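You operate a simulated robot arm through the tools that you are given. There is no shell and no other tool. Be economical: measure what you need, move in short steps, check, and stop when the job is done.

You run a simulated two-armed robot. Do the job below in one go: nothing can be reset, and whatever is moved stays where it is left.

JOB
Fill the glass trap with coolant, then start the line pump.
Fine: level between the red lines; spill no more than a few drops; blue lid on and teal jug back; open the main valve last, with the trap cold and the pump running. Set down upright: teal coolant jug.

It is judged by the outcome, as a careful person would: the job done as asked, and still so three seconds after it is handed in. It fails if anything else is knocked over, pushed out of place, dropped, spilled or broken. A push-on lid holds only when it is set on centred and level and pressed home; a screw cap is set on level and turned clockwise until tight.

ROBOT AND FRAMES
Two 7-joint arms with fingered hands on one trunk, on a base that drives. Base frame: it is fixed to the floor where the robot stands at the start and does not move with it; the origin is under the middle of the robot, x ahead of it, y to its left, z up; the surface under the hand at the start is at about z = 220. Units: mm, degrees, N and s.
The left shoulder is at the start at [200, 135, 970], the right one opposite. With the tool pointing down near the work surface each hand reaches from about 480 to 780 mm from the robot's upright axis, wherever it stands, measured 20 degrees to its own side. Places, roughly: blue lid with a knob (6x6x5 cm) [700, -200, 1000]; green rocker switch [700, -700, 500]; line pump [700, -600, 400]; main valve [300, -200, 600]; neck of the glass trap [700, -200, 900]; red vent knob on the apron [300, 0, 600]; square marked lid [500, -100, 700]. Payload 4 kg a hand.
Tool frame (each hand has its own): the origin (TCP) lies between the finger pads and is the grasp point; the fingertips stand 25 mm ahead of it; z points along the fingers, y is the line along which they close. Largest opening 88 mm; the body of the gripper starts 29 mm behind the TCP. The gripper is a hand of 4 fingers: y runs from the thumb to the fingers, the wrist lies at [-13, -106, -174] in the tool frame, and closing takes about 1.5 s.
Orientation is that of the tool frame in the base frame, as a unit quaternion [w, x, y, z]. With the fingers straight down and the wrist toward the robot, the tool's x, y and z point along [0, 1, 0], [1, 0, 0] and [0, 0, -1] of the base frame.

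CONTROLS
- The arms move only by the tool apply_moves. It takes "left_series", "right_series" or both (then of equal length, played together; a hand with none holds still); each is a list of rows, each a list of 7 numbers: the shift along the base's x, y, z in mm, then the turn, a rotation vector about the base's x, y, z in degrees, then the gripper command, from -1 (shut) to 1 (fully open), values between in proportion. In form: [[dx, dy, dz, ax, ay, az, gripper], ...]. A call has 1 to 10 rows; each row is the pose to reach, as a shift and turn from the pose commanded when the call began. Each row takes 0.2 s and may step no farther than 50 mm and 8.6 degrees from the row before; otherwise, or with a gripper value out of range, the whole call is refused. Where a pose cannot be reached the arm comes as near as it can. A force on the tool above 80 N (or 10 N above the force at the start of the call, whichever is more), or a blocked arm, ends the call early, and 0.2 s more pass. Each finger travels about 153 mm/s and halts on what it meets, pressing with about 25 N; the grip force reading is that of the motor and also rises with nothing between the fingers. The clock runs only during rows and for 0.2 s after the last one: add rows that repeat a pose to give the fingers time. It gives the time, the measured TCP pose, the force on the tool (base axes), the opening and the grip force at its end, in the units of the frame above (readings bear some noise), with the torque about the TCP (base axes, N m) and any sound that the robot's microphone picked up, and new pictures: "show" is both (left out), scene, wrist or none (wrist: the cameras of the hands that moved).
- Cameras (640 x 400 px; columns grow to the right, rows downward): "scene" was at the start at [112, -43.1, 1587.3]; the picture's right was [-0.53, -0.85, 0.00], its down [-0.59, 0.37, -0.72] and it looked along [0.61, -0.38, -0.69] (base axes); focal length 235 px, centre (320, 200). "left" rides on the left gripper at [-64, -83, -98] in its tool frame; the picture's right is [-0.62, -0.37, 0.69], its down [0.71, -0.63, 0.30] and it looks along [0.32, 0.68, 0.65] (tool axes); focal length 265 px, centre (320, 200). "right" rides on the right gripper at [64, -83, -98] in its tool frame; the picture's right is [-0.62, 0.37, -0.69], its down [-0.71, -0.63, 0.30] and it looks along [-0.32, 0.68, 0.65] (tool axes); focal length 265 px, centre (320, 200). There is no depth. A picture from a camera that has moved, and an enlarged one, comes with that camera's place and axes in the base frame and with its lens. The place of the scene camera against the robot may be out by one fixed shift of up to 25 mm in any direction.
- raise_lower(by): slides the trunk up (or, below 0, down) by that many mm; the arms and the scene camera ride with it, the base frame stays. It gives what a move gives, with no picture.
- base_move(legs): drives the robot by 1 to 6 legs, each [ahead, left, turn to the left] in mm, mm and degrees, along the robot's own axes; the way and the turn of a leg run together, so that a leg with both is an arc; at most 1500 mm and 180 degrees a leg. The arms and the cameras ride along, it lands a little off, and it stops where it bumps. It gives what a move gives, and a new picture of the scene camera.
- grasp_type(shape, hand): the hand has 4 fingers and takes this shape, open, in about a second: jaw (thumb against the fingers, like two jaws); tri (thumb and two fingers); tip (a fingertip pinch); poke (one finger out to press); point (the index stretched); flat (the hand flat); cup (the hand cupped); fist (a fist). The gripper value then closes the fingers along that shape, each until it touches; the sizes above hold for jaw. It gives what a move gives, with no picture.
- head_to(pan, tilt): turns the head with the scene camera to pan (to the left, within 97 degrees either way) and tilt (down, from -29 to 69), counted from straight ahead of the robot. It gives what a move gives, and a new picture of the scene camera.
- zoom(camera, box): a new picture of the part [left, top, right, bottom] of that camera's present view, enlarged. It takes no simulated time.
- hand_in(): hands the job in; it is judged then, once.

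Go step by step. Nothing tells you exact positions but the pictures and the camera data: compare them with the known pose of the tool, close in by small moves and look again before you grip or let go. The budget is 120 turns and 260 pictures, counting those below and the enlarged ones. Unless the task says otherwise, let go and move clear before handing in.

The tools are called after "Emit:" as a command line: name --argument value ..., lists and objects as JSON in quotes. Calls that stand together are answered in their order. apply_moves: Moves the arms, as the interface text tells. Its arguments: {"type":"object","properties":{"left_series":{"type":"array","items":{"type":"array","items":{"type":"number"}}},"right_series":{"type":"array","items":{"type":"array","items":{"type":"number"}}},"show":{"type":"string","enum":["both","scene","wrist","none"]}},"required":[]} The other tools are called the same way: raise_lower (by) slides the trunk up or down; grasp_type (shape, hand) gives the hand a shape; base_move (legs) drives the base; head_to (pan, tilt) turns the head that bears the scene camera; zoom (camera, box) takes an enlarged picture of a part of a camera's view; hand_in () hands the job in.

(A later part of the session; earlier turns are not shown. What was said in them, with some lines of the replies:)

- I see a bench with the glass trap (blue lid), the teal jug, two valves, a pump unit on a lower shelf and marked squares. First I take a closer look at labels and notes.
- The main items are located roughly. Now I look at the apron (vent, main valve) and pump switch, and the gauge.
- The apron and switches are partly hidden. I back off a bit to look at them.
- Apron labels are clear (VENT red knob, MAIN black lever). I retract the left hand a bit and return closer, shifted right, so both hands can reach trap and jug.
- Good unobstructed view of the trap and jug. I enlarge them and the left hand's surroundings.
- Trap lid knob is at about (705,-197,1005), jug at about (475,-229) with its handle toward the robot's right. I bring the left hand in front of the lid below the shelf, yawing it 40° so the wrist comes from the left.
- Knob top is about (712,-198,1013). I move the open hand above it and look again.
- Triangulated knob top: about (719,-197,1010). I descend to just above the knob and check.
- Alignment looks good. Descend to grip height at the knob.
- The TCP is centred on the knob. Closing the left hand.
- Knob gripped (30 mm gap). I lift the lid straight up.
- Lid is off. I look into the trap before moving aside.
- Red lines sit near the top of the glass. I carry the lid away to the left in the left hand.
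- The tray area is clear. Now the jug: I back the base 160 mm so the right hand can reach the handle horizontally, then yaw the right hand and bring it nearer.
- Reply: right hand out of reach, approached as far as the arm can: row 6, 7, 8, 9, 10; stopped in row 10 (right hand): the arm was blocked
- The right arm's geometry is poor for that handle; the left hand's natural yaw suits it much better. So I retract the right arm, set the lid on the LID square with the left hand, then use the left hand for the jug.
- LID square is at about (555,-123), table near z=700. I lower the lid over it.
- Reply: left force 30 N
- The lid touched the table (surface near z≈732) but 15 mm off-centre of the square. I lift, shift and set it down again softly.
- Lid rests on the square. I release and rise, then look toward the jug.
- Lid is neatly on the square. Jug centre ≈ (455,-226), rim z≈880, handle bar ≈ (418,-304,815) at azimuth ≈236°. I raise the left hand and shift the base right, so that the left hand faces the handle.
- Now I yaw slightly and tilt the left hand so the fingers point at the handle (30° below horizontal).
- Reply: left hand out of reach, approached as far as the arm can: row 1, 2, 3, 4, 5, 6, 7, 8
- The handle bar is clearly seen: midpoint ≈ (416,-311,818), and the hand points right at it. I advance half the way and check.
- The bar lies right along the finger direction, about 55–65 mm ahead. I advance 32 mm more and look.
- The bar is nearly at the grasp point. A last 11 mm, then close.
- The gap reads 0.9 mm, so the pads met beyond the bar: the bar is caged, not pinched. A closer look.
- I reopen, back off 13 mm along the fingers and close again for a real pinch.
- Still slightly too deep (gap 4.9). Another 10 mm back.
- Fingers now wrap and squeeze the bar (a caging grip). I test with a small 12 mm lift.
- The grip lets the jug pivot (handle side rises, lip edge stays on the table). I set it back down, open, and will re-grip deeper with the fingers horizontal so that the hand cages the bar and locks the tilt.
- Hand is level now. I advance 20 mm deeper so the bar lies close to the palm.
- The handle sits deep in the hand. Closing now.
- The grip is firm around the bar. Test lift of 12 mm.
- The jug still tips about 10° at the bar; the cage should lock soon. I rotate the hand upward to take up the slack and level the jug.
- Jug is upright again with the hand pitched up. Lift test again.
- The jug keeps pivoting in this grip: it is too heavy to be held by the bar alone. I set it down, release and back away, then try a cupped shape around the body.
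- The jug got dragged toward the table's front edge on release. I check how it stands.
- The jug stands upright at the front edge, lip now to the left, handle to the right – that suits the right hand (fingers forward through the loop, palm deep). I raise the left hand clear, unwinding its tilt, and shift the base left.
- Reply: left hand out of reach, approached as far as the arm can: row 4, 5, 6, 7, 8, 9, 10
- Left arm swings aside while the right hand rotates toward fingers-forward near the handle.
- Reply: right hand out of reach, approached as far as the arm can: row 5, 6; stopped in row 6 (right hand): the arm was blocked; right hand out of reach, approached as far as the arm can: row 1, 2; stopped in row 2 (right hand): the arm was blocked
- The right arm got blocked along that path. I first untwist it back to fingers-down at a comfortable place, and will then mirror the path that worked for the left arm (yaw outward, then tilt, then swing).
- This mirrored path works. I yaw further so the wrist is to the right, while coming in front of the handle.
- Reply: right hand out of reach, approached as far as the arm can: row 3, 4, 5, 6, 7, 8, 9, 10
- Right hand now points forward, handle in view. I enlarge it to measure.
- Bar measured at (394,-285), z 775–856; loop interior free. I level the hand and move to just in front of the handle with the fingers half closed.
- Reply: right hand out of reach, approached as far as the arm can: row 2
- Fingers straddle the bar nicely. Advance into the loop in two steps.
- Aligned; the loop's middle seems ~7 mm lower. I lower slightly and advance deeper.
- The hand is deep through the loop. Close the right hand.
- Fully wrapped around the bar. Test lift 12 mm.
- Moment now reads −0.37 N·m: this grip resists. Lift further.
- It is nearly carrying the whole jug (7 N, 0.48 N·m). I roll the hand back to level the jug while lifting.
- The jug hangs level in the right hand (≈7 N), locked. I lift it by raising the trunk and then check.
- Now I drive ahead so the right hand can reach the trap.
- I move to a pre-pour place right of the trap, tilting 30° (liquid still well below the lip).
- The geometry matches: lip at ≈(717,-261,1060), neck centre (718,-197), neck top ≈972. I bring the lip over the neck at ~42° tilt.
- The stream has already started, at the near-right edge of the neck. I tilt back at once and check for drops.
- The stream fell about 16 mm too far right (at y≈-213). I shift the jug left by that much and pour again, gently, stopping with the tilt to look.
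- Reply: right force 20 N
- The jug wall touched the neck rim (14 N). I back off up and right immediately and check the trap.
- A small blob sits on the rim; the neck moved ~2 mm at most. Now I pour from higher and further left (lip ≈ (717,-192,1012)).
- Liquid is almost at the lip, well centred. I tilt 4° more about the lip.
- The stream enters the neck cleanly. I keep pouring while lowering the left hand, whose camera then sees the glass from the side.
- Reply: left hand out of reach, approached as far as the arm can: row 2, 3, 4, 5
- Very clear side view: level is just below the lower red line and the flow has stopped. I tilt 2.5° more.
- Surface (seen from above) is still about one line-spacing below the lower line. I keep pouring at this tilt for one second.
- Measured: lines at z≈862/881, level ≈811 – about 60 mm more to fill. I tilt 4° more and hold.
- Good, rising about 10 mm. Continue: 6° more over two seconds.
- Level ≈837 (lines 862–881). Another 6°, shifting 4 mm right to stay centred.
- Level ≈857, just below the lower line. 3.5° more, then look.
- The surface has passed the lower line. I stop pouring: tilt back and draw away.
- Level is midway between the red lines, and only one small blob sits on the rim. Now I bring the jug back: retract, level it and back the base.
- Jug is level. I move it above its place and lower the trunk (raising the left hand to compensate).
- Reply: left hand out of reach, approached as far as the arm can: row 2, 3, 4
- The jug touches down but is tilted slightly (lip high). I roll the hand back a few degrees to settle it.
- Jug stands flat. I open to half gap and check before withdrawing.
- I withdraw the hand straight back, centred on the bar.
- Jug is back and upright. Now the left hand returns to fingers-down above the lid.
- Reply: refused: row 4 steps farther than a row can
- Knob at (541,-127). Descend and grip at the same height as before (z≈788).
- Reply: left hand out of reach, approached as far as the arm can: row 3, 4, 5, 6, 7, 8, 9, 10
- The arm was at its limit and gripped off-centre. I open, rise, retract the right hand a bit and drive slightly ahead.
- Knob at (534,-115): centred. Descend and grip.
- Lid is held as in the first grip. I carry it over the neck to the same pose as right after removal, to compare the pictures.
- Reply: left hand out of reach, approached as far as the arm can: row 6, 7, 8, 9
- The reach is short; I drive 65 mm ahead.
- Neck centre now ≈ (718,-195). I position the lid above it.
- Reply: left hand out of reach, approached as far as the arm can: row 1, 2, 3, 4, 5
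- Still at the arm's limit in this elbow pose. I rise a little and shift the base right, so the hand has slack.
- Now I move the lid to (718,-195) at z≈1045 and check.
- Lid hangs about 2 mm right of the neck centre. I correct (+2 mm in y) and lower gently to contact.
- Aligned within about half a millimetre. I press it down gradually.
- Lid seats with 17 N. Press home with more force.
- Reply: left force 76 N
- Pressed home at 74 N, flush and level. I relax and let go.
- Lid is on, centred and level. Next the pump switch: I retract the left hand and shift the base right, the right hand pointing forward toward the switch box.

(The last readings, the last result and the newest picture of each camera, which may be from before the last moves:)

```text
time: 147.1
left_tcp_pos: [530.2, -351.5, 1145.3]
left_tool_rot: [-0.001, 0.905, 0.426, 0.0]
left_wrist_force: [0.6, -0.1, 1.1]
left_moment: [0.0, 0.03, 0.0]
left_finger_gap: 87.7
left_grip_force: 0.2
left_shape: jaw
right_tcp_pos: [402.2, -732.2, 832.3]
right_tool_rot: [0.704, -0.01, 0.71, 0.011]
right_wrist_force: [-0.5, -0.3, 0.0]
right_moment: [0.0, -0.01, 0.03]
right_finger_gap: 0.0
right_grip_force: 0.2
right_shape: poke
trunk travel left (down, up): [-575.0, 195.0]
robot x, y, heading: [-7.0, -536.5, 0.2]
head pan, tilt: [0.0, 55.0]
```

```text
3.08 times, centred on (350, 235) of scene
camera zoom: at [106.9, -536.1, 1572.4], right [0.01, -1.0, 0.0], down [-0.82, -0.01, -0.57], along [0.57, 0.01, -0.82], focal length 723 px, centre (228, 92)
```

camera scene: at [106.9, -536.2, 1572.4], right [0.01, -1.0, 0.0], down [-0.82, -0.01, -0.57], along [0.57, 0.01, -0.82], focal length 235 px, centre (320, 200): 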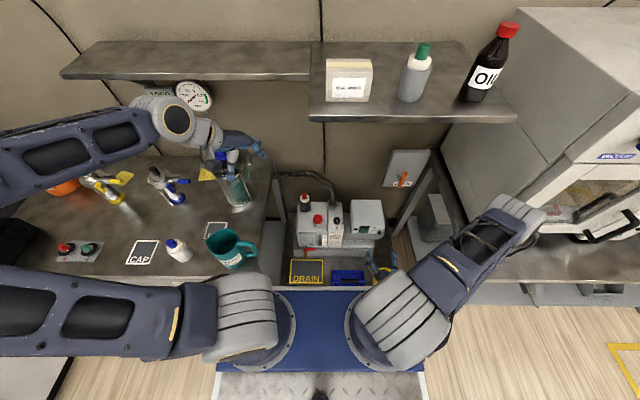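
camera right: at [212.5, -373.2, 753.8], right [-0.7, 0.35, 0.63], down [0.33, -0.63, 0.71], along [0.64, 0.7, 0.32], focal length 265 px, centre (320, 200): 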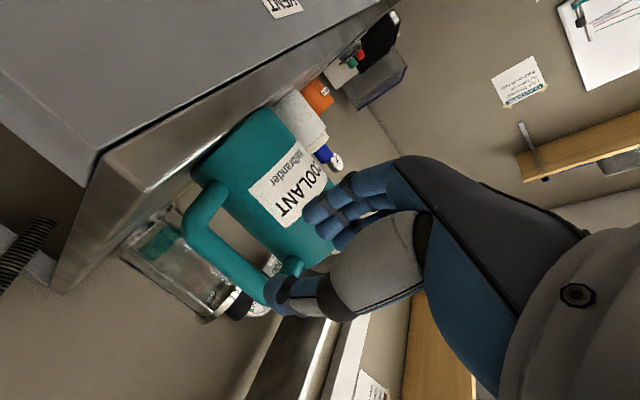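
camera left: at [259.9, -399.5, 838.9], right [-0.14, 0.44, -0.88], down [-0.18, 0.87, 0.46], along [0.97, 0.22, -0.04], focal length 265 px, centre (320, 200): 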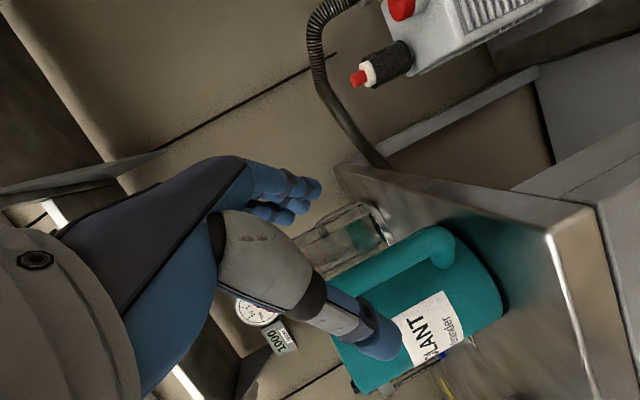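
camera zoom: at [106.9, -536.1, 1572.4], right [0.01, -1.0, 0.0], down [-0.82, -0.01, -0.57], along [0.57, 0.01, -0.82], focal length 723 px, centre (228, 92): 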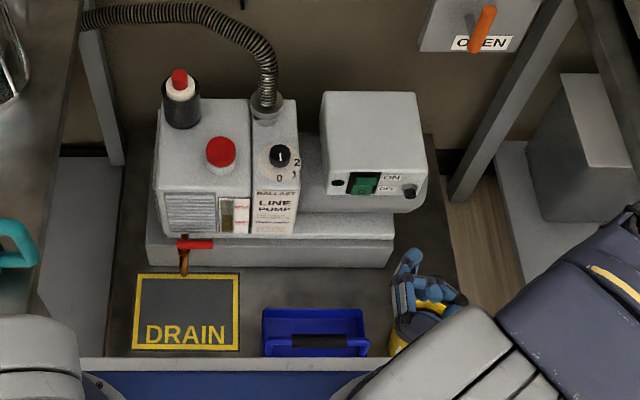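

The rocker (ON above, OFF below) is on the box's front, around (630,-736,565). I lower the right hand toward it and look with its camera.

Emit:
apply_moves --right_series '[[10, 0, -45, 0, 0, 0, 0], [25, 0, -90, 0, 0, 0, 0], [45, 0, -132, 0, 0, 0, 0], [65, 0, -172, 0, 0, 0, 0], [80, 0, -212, 0, 0, 0, 0], [90, 0, -232, 0, 0, 0, 0]]' --show "none"

Emit:
zoom --camera "right" --box '[0, 0, 640, 400]'

Emit:
zoom --camera "scene" --box '[320, 180, 400, 270]'

```text
time: 148.5
left_tcp_pos: [530.5, -352.1, 1144.7]
left_tool_rot: [0.0, 0.905, 0.425, 0.0]
left_wrist_force: [-0.2, 0.0, 0.5]
left_moment: [0.02, -0.01, -0.02]
left_finger_gap: 87.8
left_grip_force: 0.1
left_shape: jaw
right_tcp_pos: [492.5, -734.1, 602.1]
right_tool_rot: [0.705, -0.009, 0.709, 0.011]
right_wrist_force: [-0.3, 0.4, 0.3]
right_moment: [-0.01, 0.0, 0.01]
right_finger_gap: 0.0
right_grip_force: 0.0
right_shape: poke
trunk travel left (down, up): [-575.0, 195.0]
robot x, y, heading: [-5.6, -540.9, 0.4]
head pan, tilt: [0.0, 55.0]
```

```text
1.00 times, centred on (320, 200) of right (not enlarged: the box is as wide or as high as the picture)
camera zoom: at [392.4, -818.0, 537.7], right [-0.7, 0.35, 0.63], down [0.33, -0.62, 0.71], along [0.64, 0.7, 0.32], focal length 265 px, centre (320, 200)
```

zoom: 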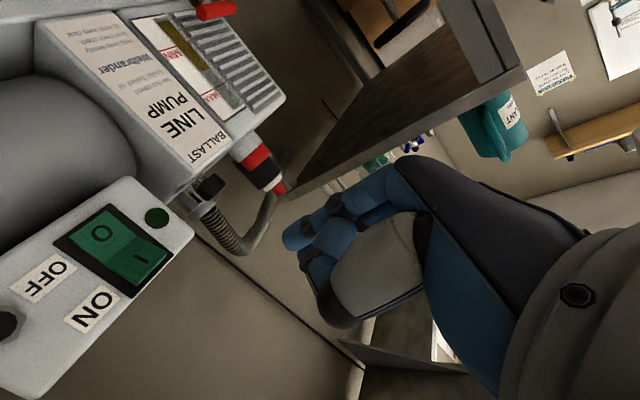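

```text
4.44 times, centred on (360, 225) of scene
camera zoom: at [106.8, -536.1, 1572.5], right [0.01, -1.0, 0.0], down [-0.82, -0.01, -0.57], along [0.57, 0.01, -0.82], focal length 1044 px, centre (142, 89)
```

zoom: 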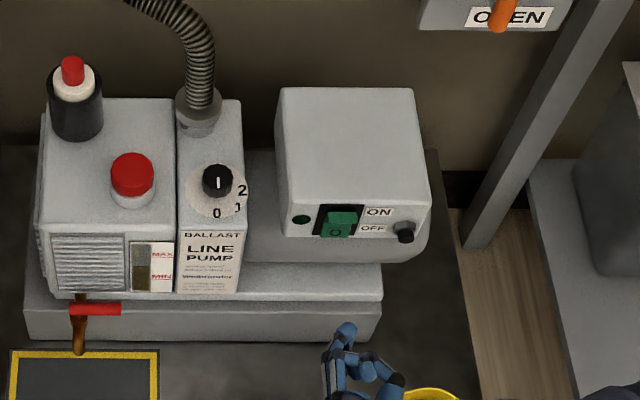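

Rocker's "I" half is at (652,-747,548); the fingertip is about (25,10,0) from the TCP. I align in front of it.

Emit:
apply_moves --right_series '[[20, -8, -22, 0, 0, 0, 0], [45, -16, -40, 0, 0, 0, 0], [75, -22, -50, 0, 0, 0, 0], [105, -23, -50, 0, 0, 0, 0], [105, -23, -50, 0, 0, 0, 0]]' --show "none"

Emit:
zoom --camera "right" --box '[100, 100, 400, 340]'

Emit:
zoom --camera "scene" --box '[340, 200, 390, 250]'

```text
time: 149.7
left_tcp_pos: [529.1, -351.7, 1143.7]
left_tool_rot: [-0.001, 0.905, 0.426, 0.0]
left_wrist_force: [0.0, 0.3, 0.0]
left_moment: [0.01, -0.01, 0.02]
left_finger_gap: 87.8
left_grip_force: 0.0
left_shape: jaw
right_tcp_pos: [580.5, -778.1, 583.9]
right_tool_rot: [0.705, -0.009, 0.709, 0.012]
right_wrist_force: [0.5, 0.2, 0.3]
right_moment: [-0.04, 0.0, 0.03]
right_finger_gap: 0.0
right_grip_force: 0.1
right_shape: poke
right hand out of reach, approached as far as the arm can: row 1, 2, 3, 4, 5
trunk travel left (down, up): [-575.0, 195.0]
robot x, y, heading: [-6.5, -538.7, 0.5]
head pan, tilt: [0.0, 55.0]
```

```text
1.67 times, centred on (250, 220) of right
camera zoom: at [481.9, -862.5, 519.7], right [-0.7, 0.35, 0.63], down [0.33, -0.62, 0.71], along [0.64, 0.7, 0.32], focal length 442 px, centre (437, 167)
```

zoom: 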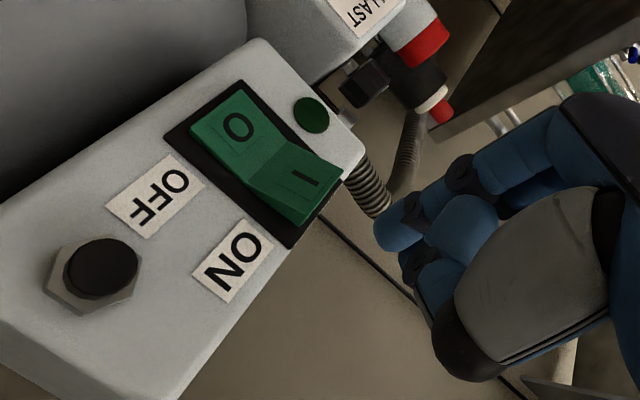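

```text
8.00 times, centred on (365, 225) of scene
camera zoom: at [106.8, -536.1, 1572.5], right [0.01, -1.0, 0.0], down [-0.82, -0.01, -0.57], along [0.57, 0.01, -0.82], focal length 1880 px, centre (-40, 0)
```

zoom: 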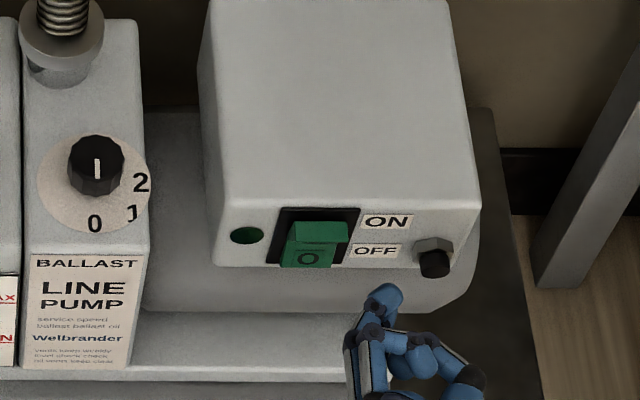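

Slightly out of reach downward. I lower the trunk 60 mm and approach again.

Emit:
raise_lower --by -60

Emit:
apply_moves --right_series '[[0, 7, 9, 0, 0, 0, 0], [0, 14, 18, 0, 0, 0, 0], [10, 20, 27, 0, 0, 0, 0], [24, 20, 27, 0, 0, 0, 0], [24, 20, 27, 0, 0, 0, 0]]' --show "none"

Emit:
zoom --camera "right" --box '[100, 100, 400, 340]'

Emit:
zoom --camera "scene" --box '[340, 180, 390, 230]'

```text
time: 150.7
left_tcp_pos: [529.4, -349.7, 1085.3]
left_tool_rot: [0.0, 0.905, 0.426, 0.0]
left_wrist_force: [0.6, -0.2, -0.8]
left_moment: [0.01, 0.01, 0.0]
left_finger_gap: 87.9
left_grip_force: 0.0
left_shape: jaw
right_tcp_pos: [579.6, -778.5, 522.0]
right_tool_rot: [0.705, -0.01, 0.709, 0.011]
right_wrist_force: [0.5, 0.0, -0.6]
right_moment: [0.0, 0.0, 0.0]
right_finger_gap: 0.0
right_grip_force: 0.1
right_shape: poke
trunk travel left (down, up): [-515.0, 255.0]
robot x, y, heading: [-5.5, -533.7, 0.8]
head pan, tilt: [0.0, 55.0]
```

```text
time: 151.9
left_tcp_pos: [529.6, -352.0, 1085.2]
left_tool_rot: [0.0, 0.905, 0.426, -0.001]
left_wrist_force: [-0.3, -0.1, 0.2]
left_moment: [0.03, -0.01, 0.03]
left_finger_gap: 87.8
left_grip_force: 0.0
left_shape: jaw
right_tcp_pos: [604.3, -758.8, 549.1]
right_tool_rot: [0.705, -0.01, 0.709, 0.01]
right_wrist_force: [-0.2, 0.2, 1.0]
right_moment: [0.0, 0.01, -0.01]
right_finger_gap: 0.0
right_grip_force: 0.0
right_shape: poke
trunk travel left (down, up): [-515.0, 255.0]
robot x, y, heading: [-8.7, -537.5, 0.4]
head pan, tilt: [0.0, 55.0]
```

```text
1.67 times, centred on (250, 220) of right
camera zoom: at [505.7, -842.5, 486.5], right [-0.7, 0.35, 0.63], down [0.33, -0.62, 0.71], along [0.64, 0.7, 0.32], focal length 442 px, centre (437, 167)
```

zoom: 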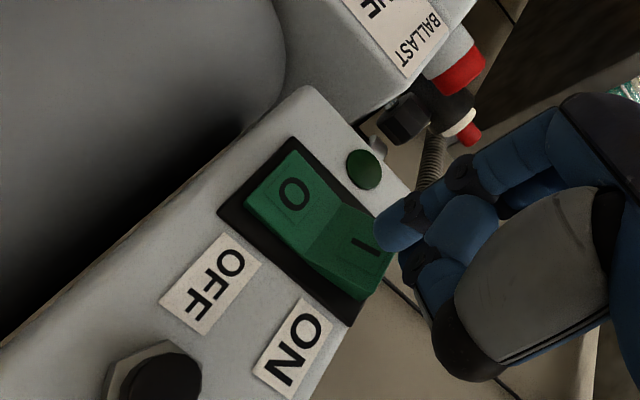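

```text
8.00 times, centred on (365, 205) of scene
camera zoom: at [106.9, -536.1, 1512.4], right [0.01, -1.0, 0.0], down [-0.82, -0.01, -0.57], along [0.57, 0.01, -0.82], focal length 1880 px, centre (-40, 160)
```

zoom: 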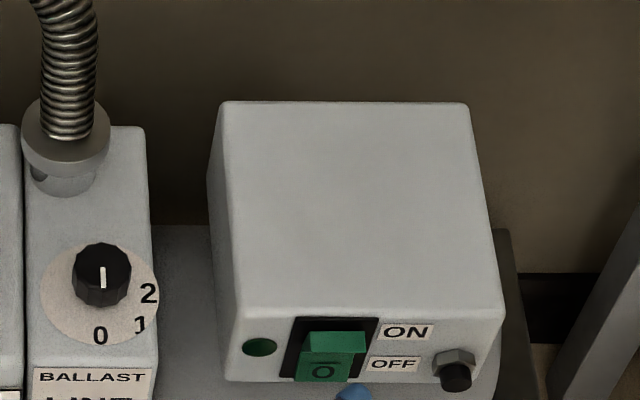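

Fingertip is aligned with the "I" half. I press forward.

Emit:
apply_moves --right_series '[[10, 2, 0, 0, 0, 0, 0], [18, 2, 0, 0, 0, 0, 0], [24, 2, 0, 0, 0, 0, 0], [29, 2, 0, 0, 0, 0, 0], [33, 2, 0, 0, 0, 0, 0], [36, 2, 0, 0, 0, 0, 0], [30, 2, 0, 0, 0, 0, 0], [10, 2, 0, 0, 0, 0, 0]]' --show "none"

Emit:
zoom --camera "right" --box '[100, 100, 400, 340]'

Emit:
zoom --camera "scene" --box '[340, 180, 390, 230]'

```text
time: 153.7
left_tcp_pos: [529.6, -350.9, 1083.9]
left_tool_rot: [0.0, 0.905, 0.425, 0.0]
left_wrist_force: [-0.2, 0.3, 0.0]
left_moment: [-0.01, 0.01, -0.01]
left_finger_gap: 87.9
left_grip_force: 0.2
left_shape: jaw
right_tcp_pos: [619.0, -758.8, 549.9]
right_tool_rot: [0.705, -0.009, 0.709, 0.01]
right_wrist_force: [-0.4, 0.9, 0.1]
right_moment: [-0.01, 0.0, -0.01]
right_finger_gap: 0.0
right_grip_force: 0.1
right_shape: poke
trunk travel left (down, up): [-515.0, 255.0]
robot x, y, heading: [-5.7, -538.5, 0.5]
head pan, tilt: [0.0, 55.0]
```

```text
1.67 times, centred on (250, 220) of right
camera zoom: at [519.1, -842.3, 486.6], right [-0.7, 0.35, 0.62], down [0.32, -0.62, 0.71], along [0.64, 0.7, 0.32], focal length 442 px, centre (437, 167)
```

zoom: 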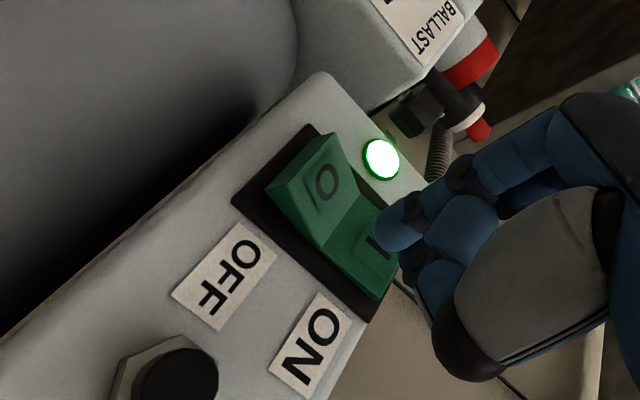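

```text
8.00 times, centred on (365, 205) of scene
camera zoom: at [107.4, -536.1, 1512.3], right [0.01, -1.0, 0.0], down [-0.82, -0.01, -0.57], along [0.57, 0.01, -0.82], focal length 1880 px, centre (-40, 160)
```

zoom: 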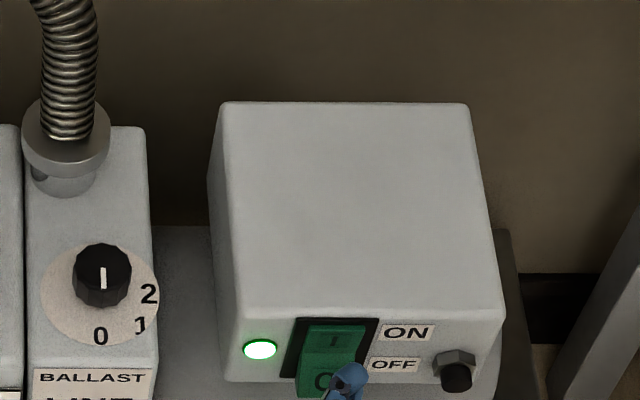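

The pump lamp is lit – pump running. Now the MAIN valve on the apron: its black lever ≈ from (303,-166) to (303,-251), z≈595. I withdraw the hand, and drive back and left.

Emit:
apply_moves --right_series '[[-20, 0, 5, 0, 0, 0, 0], [-30, 0, 40, 0, 0, 0, 0], [-30, 0, 80, 0, 0, 0, 0], [-30, 0, 100, 0, 0, 0, 0]]' --show "none"

Emit:
base_move --legs '[[-370, 0, 0], [0, 505, 0]]'

Emit:
zoom --camera "right" --box '[0, 0, 640, 400]'

Emit:
zoom --camera "scene" --box '[300, 160, 440, 300]'

```text
time: 154.7
left_tcp_pos: [529.2, -351.1, 1084.5]
left_tool_rot: [-0.001, 0.905, 0.426, 0.0]
left_wrist_force: [0.0, 0.1, 0.1]
left_moment: [0.01, 0.01, 0.01]
left_finger_gap: 87.5
left_grip_force: 0.0
left_shape: jaw
right_tcp_pos: [583.6, -757.2, 652.2]
right_tool_rot: [0.704, -0.01, 0.71, 0.011]
right_wrist_force: [0.9, 0.0, -0.1]
right_moment: [-0.05, -0.01, -0.02]
right_finger_gap: 0.1
right_grip_force: 0.0
right_shape: poke
trunk travel left (down, up): [-515.0, 255.0]
robot x, y, heading: [-5.6, -536.8, 0.9]
head pan, tilt: [0.0, 55.0]
```

```text
time: 159.7
left_tcp_pos: [152.8, 159.7, 1085.1]
left_tool_rot: [0.0, 0.904, 0.427, -0.001]
left_wrist_force: [0.0, -0.3, -0.3]
left_moment: [0.02, -0.01, -0.01]
left_finger_gap: 87.7
left_grip_force: 0.0
left_shape: jaw
right_tcp_pos: [208.5, -246.2, 651.3]
right_tool_rot: [0.704, -0.01, 0.71, 0.012]
right_wrist_force: [-0.2, 0.5, 0.0]
right_moment: [0.01, 0.0, 0.0]
right_finger_gap: 0.2
right_grip_force: 0.2
right_shape: poke
trunk travel left (down, up): [-515.0, 255.0]
robot x, y, heading: [-383.8, -30.5, 0.6]
head pan, tilt: [0.0, 55.0]
camera scene: at [-268.9, -26.8, 1512.4], right [0.01, -1.0, 0.0], down [-0.82, -0.01, -0.57], along [0.57, 0.01, -0.82], focal length 235 px, centre (320, 200)
```

scene: 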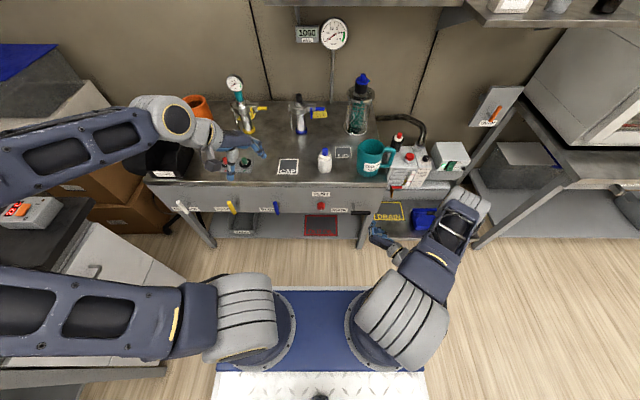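

```text
1.00 times, centred on (320, 200) of right (not enlarged: the box is as wide or as high as the picture)
camera zoom: at [110.1, -331.6, 588.7], right [-0.7, 0.35, 0.63], down [0.33, -0.62, 0.71], along [0.64, 0.7, 0.32], focal length 265 px, centre (320, 200)
```

zoom: 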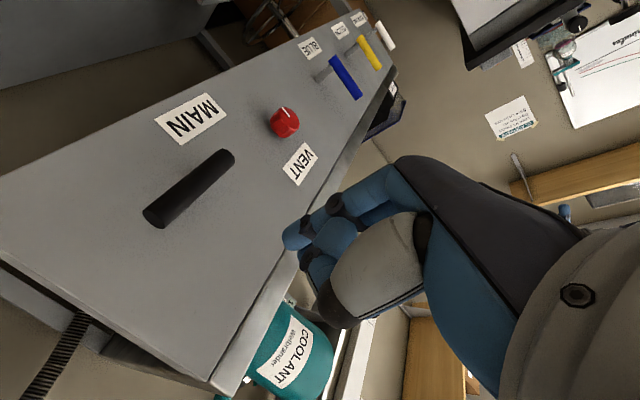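

```text
2.86 times, centred on (370, 230) of scene
camera zoom: at [-268.9, -26.8, 1512.4], right [0.01, -1.0, 0.0], down [-0.82, -0.01, -0.57], along [0.57, 0.01, -0.82], focal length 672 px, centre (177, 114)
```

zoom: 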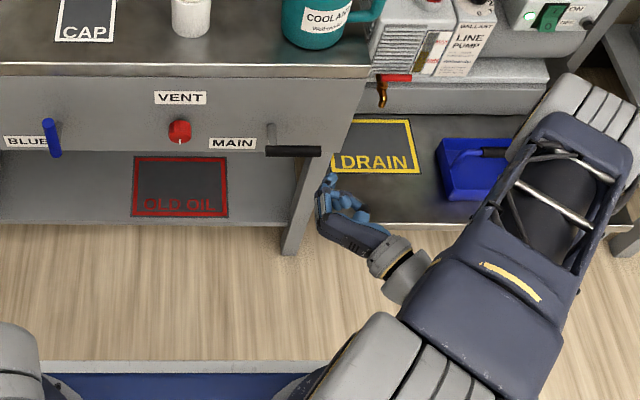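

Clear view: lever pivot at y≈-170, free end y≈-254, z≈586, horizontal (the others hang down). I drive 75 mm closer and bring the finger above the lever's free end.

Emit:
base_move --legs '[[75, 0, 0]]'

Emit:
apply_moves --right_series '[[4, -4, -12, 0, 0, 0, 0], [8, -4, -24, 0, 0, 0, 0], [8, -4, -30, 0, 0, 0, 0]]' --show "none"

Emit:
zoom --camera "right" --box '[60, 60, 400, 340]'

Emit:
zoom --camera "scene" --box '[320, 180, 420, 280]'

```text
time: 160.7
left_tcp_pos: [230.0, 159.8, 1084.7]
left_tool_rot: [0.0, 0.904, 0.427, 0.0]
left_wrist_force: [-0.3, 0.5, 0.4]
left_moment: [-0.03, 0.01, 0.01]
left_finger_gap: 87.9
left_grip_force: 0.1
left_shape: jaw
right_tcp_pos: [283.1, -246.9, 652.7]
right_tool_rot: [0.705, -0.01, 0.709, 0.01]
right_wrist_force: [-0.4, 0.1, -0.2]
right_moment: [0.0, -0.01, -0.02]
right_finger_gap: 0.0
right_grip_force: 0.0
right_shape: poke
trunk travel left (down, up): [-515.0, 255.0]
robot x, y, heading: [-311.5, -23.8, 0.8]
head pan, tilt: [0.0, 55.0]
camera scene: at [-193.7, -26.1, 1512.4], right [0.01, -1.0, 0.0], down [-0.82, -0.01, -0.57], along [0.57, 0.01, -0.82], focal length 235 px, centre (320, 200)
```

scene: 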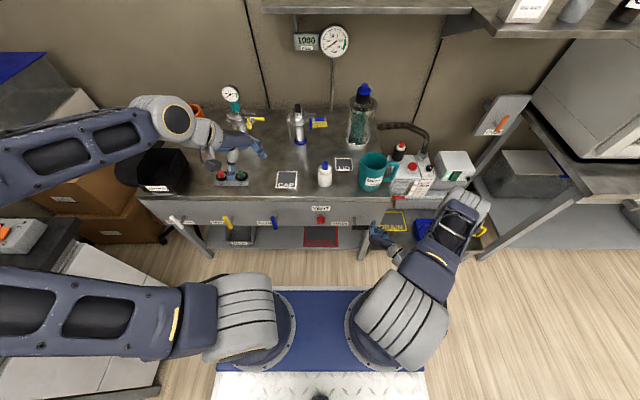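

```text
time: 161.5
left_tcp_pos: [228.6, 160.1, 1084.6]
left_tool_rot: [0.001, 0.905, 0.426, 0.001]
left_wrist_force: [0.3, -0.2, -0.2]
left_moment: [-0.02, 0.0, -0.03]
left_finger_gap: 87.5
left_grip_force: 0.0
left_shape: jaw
right_tcp_pos: [292.4, -251.6, 623.2]
right_tool_rot: [0.704, -0.009, 0.71, 0.01]
right_wrist_force: [0.0, -0.1, -0.6]
right_moment: [0.01, -0.02, -0.01]
right_finger_gap: 0.2
right_grip_force: 0.0
right_shape: poke
trunk travel left (down, up): [-515.0, 255.0]
robot x, y, heading: [-307.7, -29.1, 0.4]
head pan, tilt: [0.0, 55.0]
```

```text
1.43 times, centred on (230, 200) of right
camera zoom: at [193.8, -335.4, 559.2], right [-0.7, 0.35, 0.63], down [0.33, -0.62, 0.71], along [0.64, 0.7, 0.32], focal length 379 px, centre (449, 200)
```

zoom: 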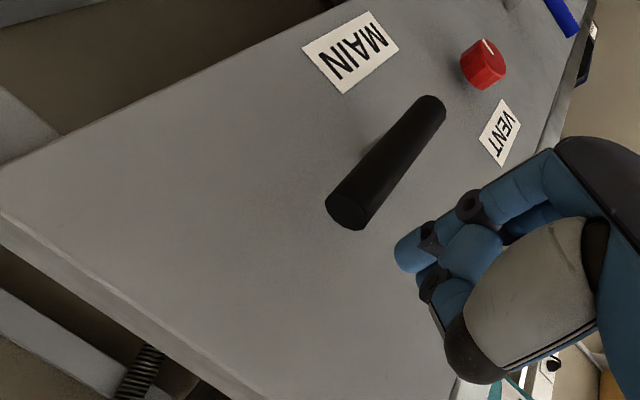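

```text
4.00 times, centred on (370, 230) of scene
camera zoom: at [-193.8, -26.1, 1512.5], right [0.01, -1.0, 0.0], down [-0.82, -0.01, -0.57], along [0.57, 0.01, -0.82], focal length 940 px, centre (120, 80)
```

zoom: 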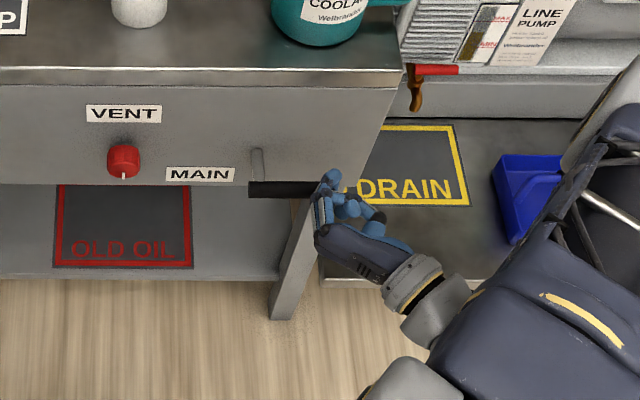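

The lever sits at x≈315. I push its free end down along the arc by 90°.

Emit:
apply_moves --right_series '[[11, 0, 0, 0, 0, 0, 0], [11, 3.6, -21, 0, 0, 0, 0], [11, 1.6, -40, 0, 0, 0, 0], [11, 4.6, -58, 0, 0, 0, 0], [11, 12, -75.7, 0, 0, 0, 0], [11, 23.6, -90, 0, 0, 0, 0], [11, 39, -101.4, 0, 0, 0, 0], [11, 56.6, -108, 0, 0, 0, 0], [11, 64, -109, 0, 0, 0, 0]]' --show "none"

Emit:
zoom --camera "right" --box '[60, 60, 400, 340]'

Emit:
zoom --camera "scene" --box '[300, 170, 400, 270]'

```text
time: 162.3
left_tcp_pos: [226.8, 160.7, 1086.3]
left_tool_rot: [0.001, 0.905, 0.426, 0.0]
left_wrist_force: [0.0, 0.1, -0.1]
left_moment: [-0.01, 0.03, -0.02]
left_finger_gap: 87.8
left_grip_force: 0.0
left_shape: jaw
right_tcp_pos: [306.1, -242.5, 601.6]
right_tool_rot: [0.721, -0.004, 0.693, 0.025]
right_wrist_force: [-24.8, 19.8, 73.7]
right_moment: [0.3, -1.36, 0.34]
right_finger_gap: 0.0
right_grip_force: 0.1
right_shape: poke
trunk travel left (down, up): [-515.0, 255.0]
robot x, y, heading: [-306.5, -26.8, 0.7]
head pan, tilt: [0.0, 55.0]
stopped in row 4 (right hand): the force on the tool passed its limit at 100 N (the readings are from after the stop); the commanded pose is now the measured one
```

```text
1.43 times, centred on (230, 200) of right
camera zoom: at [212.2, -326.8, 530.9], right [-0.73, 0.32, 0.6], down [0.3, -0.64, 0.71], along [0.61, 0.7, 0.37], focal length 379 px, centre (449, 200)
```

zoom: 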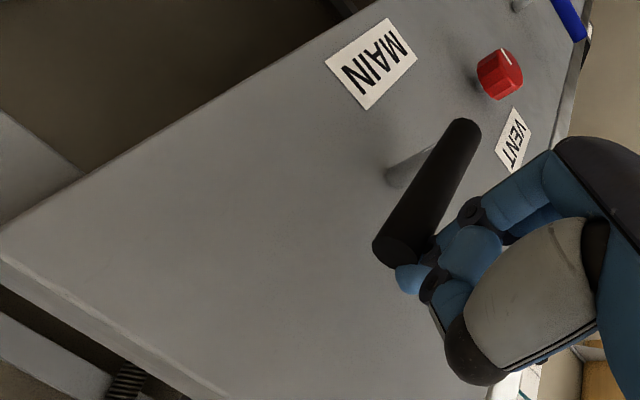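

```text
4.00 times, centred on (350, 220) of scene
camera zoom: at [-196.1, -25.0, 1513.5], right [0.01, -1.0, 0.0], down [-0.82, -0.01, -0.57], along [0.57, 0.01, -0.82], focal length 940 px, centre (200, 120)
```

zoom: 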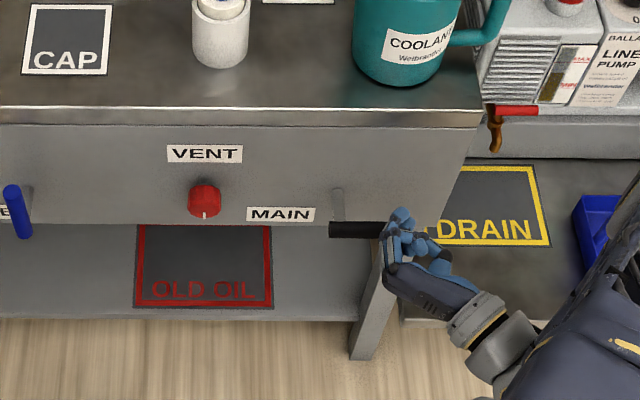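

The lever is against its stop downward, so it must turn upward. I bring the finger below the free end and push up along the arc.

Emit:
apply_moves --right_series '[[0, 0, 10, 0, 0, 0, 0], [0, -42, 8, 0, 0, 0, 0], [0, -44, -38, 0, 0, 0, 0], [0, -6, -42, 0, 0, 0, 0], [0, -7.5, -15, 0, 0, 0, 0], [0, -4.5, 3.4, 0, 0, 0, 0], [0, 3, 21, 0, 0, 0, 0], [0, 14.5, 35.4, 0, 0, 0, 0], [0, 35.5, 49.4, 0, 0, 0, 0], [0, 54.5, 53.4, 0, 0, 0, 0]]' --show "none"

Emit:
zoom --camera "right" --box '[60, 60, 400, 340]'

Emit:
zoom --camera "scene" --box '[300, 100, 420, 270]'

```text
time: 164.5
left_tcp_pos: [228.6, 159.0, 1084.4]
left_tool_rot: [0.0, 0.905, 0.426, 0.0]
left_wrist_force: [0.4, -0.2, 0.4]
left_moment: [0.01, 0.02, 0.0]
left_finger_gap: 87.9
left_grip_force: 0.1
left_shape: jaw
right_tcp_pos: [307.2, -194.4, 649.9]
right_tool_rot: [0.715, -0.006, 0.699, 0.018]
right_wrist_force: [-5.1, -12.3, -5.3]
right_moment: [-0.01, 0.02, -0.02]
right_finger_gap: 0.0
right_grip_force: 0.1
right_shape: poke
trunk travel left (down, up): [-515.0, 255.0]
robot x, y, heading: [-309.6, -32.3, 0.8]
head pan, tilt: [0.0, 55.0]
```

```text
1.43 times, centred on (230, 200) of right
camera zoom: at [210.7, -277.9, 581.7], right [-0.72, 0.34, 0.61], down [0.31, -0.63, 0.71], along [0.62, 0.7, 0.35], focal length 379 px, centre (449, 200)
```

zoom: 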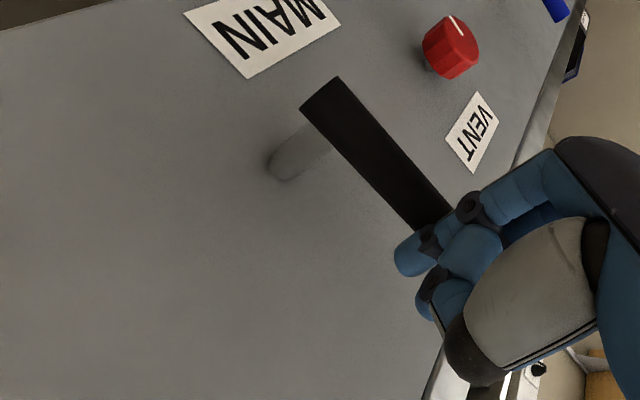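

```text
2.35 times, centred on (360, 185) of scene
camera zoom: at [-193.9, -26.5, 1512.3], right [0.01, -1.0, 0.0], down [-0.82, -0.01, -0.57], along [0.57, 0.01, -0.82], focal length 553 px, centre (226, 235)
```

zoom: 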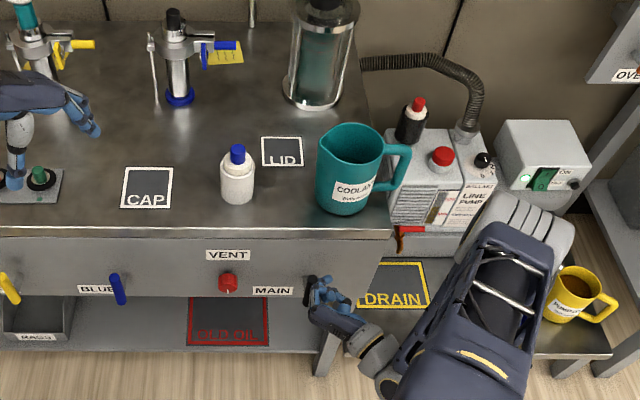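

The lever has swung up to vertical. I push a touch more to the stop, withdraw, and look at lever and gauge.

Emit:
apply_moves --right_series '[[0, 4, 1, 0, 0, 0, 0], [0, 8, 1, 0, 0, 0, 0], [0, 10, 1, 0, 0, 0, 0], [0, 0, 0, 0, 0, 0, 0], [-5, -20, 0, 0, 0, 0, 0], [-40, -30, 0, 0, 0, 0, 0], [-85, -40, 0, 0, 0, 0, 0], [-120, -60, 0, 0, 0, 0, 0]]' --show "none"

Emit:
zoom --camera "right" --box '[60, 0, 400, 280]'

Emit:
zoom --camera "scene" --box '[270, 10, 390, 130]'

Emit:
zoom --camera "scene" --box '[280, 160, 400, 250]'

```text
time: 166.3
left_tcp_pos: [229.0, 160.2, 1084.5]
left_tool_rot: [0.0, 0.904, 0.427, -0.001]
left_wrist_force: [1.3, 0.6, -0.2]
left_moment: [-0.02, -0.01, 0.01]
left_finger_gap: 88.1
left_grip_force: 0.1
left_shape: jaw
right_tcp_pos: [187.5, -253.3, 648.9]
right_tool_rot: [0.715, -0.006, 0.698, 0.02]
right_wrist_force: [0.1, 0.3, -0.2]
right_moment: [-0.02, -0.03, 0.06]
right_finger_gap: 0.0
right_grip_force: 0.0
right_shape: poke
trunk travel left (down, up): [-515.0, 255.0]
robot x, y, heading: [-308.8, -28.5, 0.8]
head pan, tilt: [0.0, 55.0]
```

```text
1.43 times, centred on (230, 140) of right
camera zoom: at [91.7, -337.5, 580.7], right [-0.72, 0.33, 0.61], down [0.31, -0.63, 0.71], along [0.62, 0.7, 0.35], focal length 379 px, centre (449, 286)
```

zoom: 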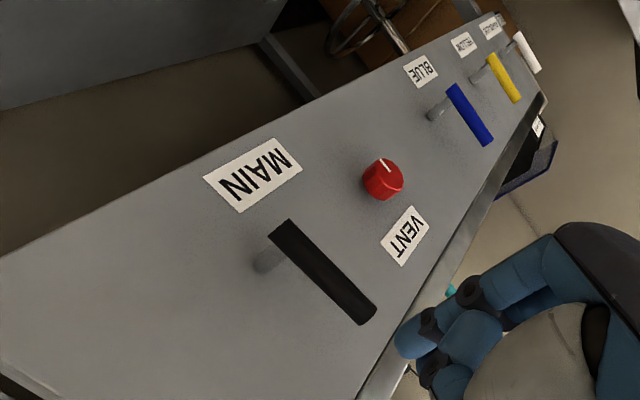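

```text
3.33 times, centred on (330, 70) of scene
camera zoom: at [-193.7, -25.8, 1512.4], right [0.01, -1.0, 0.0], down [-0.82, -0.01, -0.57], along [0.57, 0.01, -0.82], focal length 783 px, centre (287, 633)
```

zoom: 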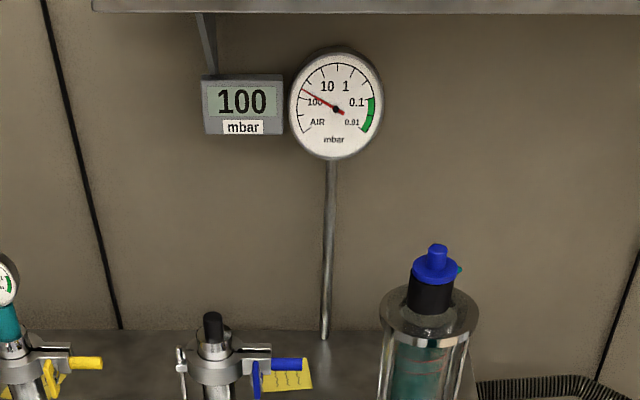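

```text
4.44 times, centred on (340, 205) of scene
camera zoom: at [-193.7, -25.8, 1512.4], right [0.01, -1.0, 0.0], down [-0.82, -0.01, -0.57], along [0.57, 0.01, -0.82], focal length 1044 px, centre (231, 178)
```

zoom: 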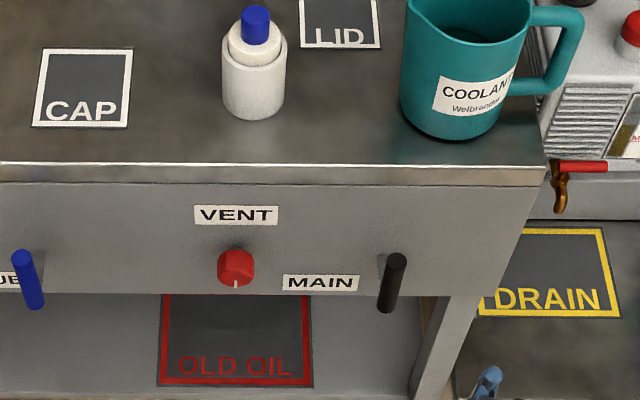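

MAIN is open and the pressure is falling (100 mbar); last look at the trap and the bench before handing in.

Emit:
apply_moves --right_series '[[-20, -20, 0, 0, 0, 0, 0], [-40, -40, 0, 0, 0, 0, 0], [-40, -40, 0, 0, 0, 0, 0], [-40, -40, 0, 0, 0, 0, 0], [-40, -40, 0, 0, 0, 0, 0]]' --show "none"

Emit:
zoom --camera "scene" --box '[340, 75, 385, 150]'

Emit:
zoom --camera "scene" --box '[280, 10, 480, 230]'

```text
time: 167.5
left_tcp_pos: [228.8, 160.3, 1084.9]
left_tool_rot: [0.0, 0.905, 0.426, -0.001]
left_wrist_force: [-0.2, 0.1, -0.3]
left_moment: [0.03, 0.01, -0.01]
left_finger_gap: 87.9
left_grip_force: 0.2
left_shape: jaw
right_tcp_pos: [147.1, -293.3, 648.9]
right_tool_rot: [0.715, -0.006, 0.698, 0.019]
right_wrist_force: [-0.6, 0.0, 0.1]
right_moment: [0.0, 0.03, 0.01]
right_finger_gap: 0.2
right_grip_force: 0.1
right_shape: poke
trunk travel left (down, up): [-515.0, 255.0]
robot x, y, heading: [-308.0, -26.3, 0.4]
head pan, tilt: [0.0, 55.0]
```

```text
5.33 times, centred on (362, 112) of scene
camera zoom: at [-194.0, -26.1, 1512.4], right [0.01, -1.0, 0.0], down [-0.82, -0.01, -0.57], along [0.57, 0.01, -0.82], focal length 1253 px, centre (93, 667)
```

zoom: 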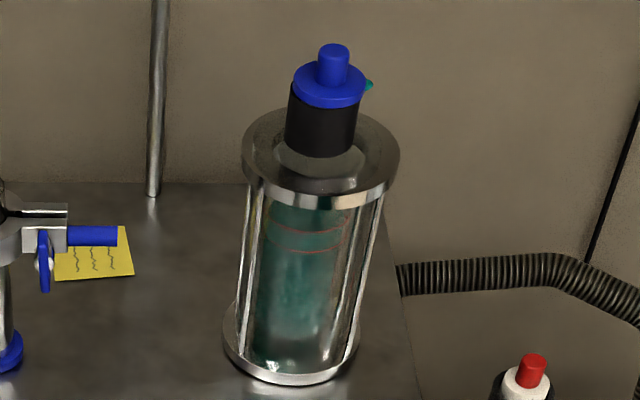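

```text
1.82 times, centred on (380, 120) of scene
camera zoom: at [-194.0, -26.1, 1512.4], right [0.01, -1.0, 0.0], down [-0.82, -0.01, -0.57], along [0.57, 0.01, -0.82], focal length 427 px, centre (211, 346)
```

zoom: 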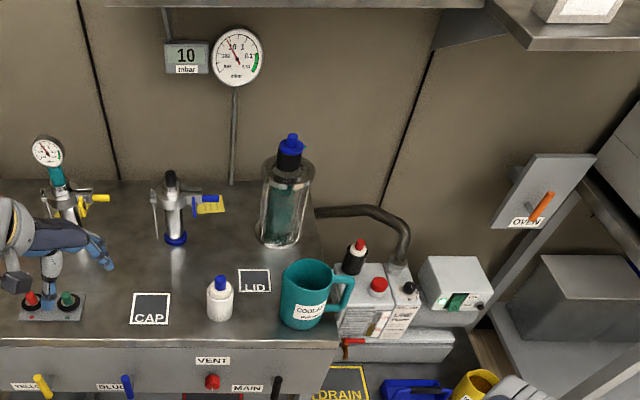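

Trap filled between the lines, lid on, jug back upright, pump running, main valve open and pressure at 10 mbar and still falling. I hand it in.

Emit:
hand_in

```text
The job is handed in.
```

The job is handed in: the trap is filled to between the red lines, the blue lid is pressed on and the teal jug is back upright. The pump is running and I opened the main valve last; the line had dropped to 10 mbar and was still falling.

- **Spill:** a small blob of coolant landed on the trap's neck rim when the pour started, and it is still there.
- **Contact:** the jug touched the neck once during pouring and may have shifted it by about 2 mm.
- **Trap temperature:** I could not read it. The valve was opened about a minute after filling.
- **Jug:** it was dragged to the bench edge once during gripping. It now stands close to its old spot but turned, with the lip to the left.
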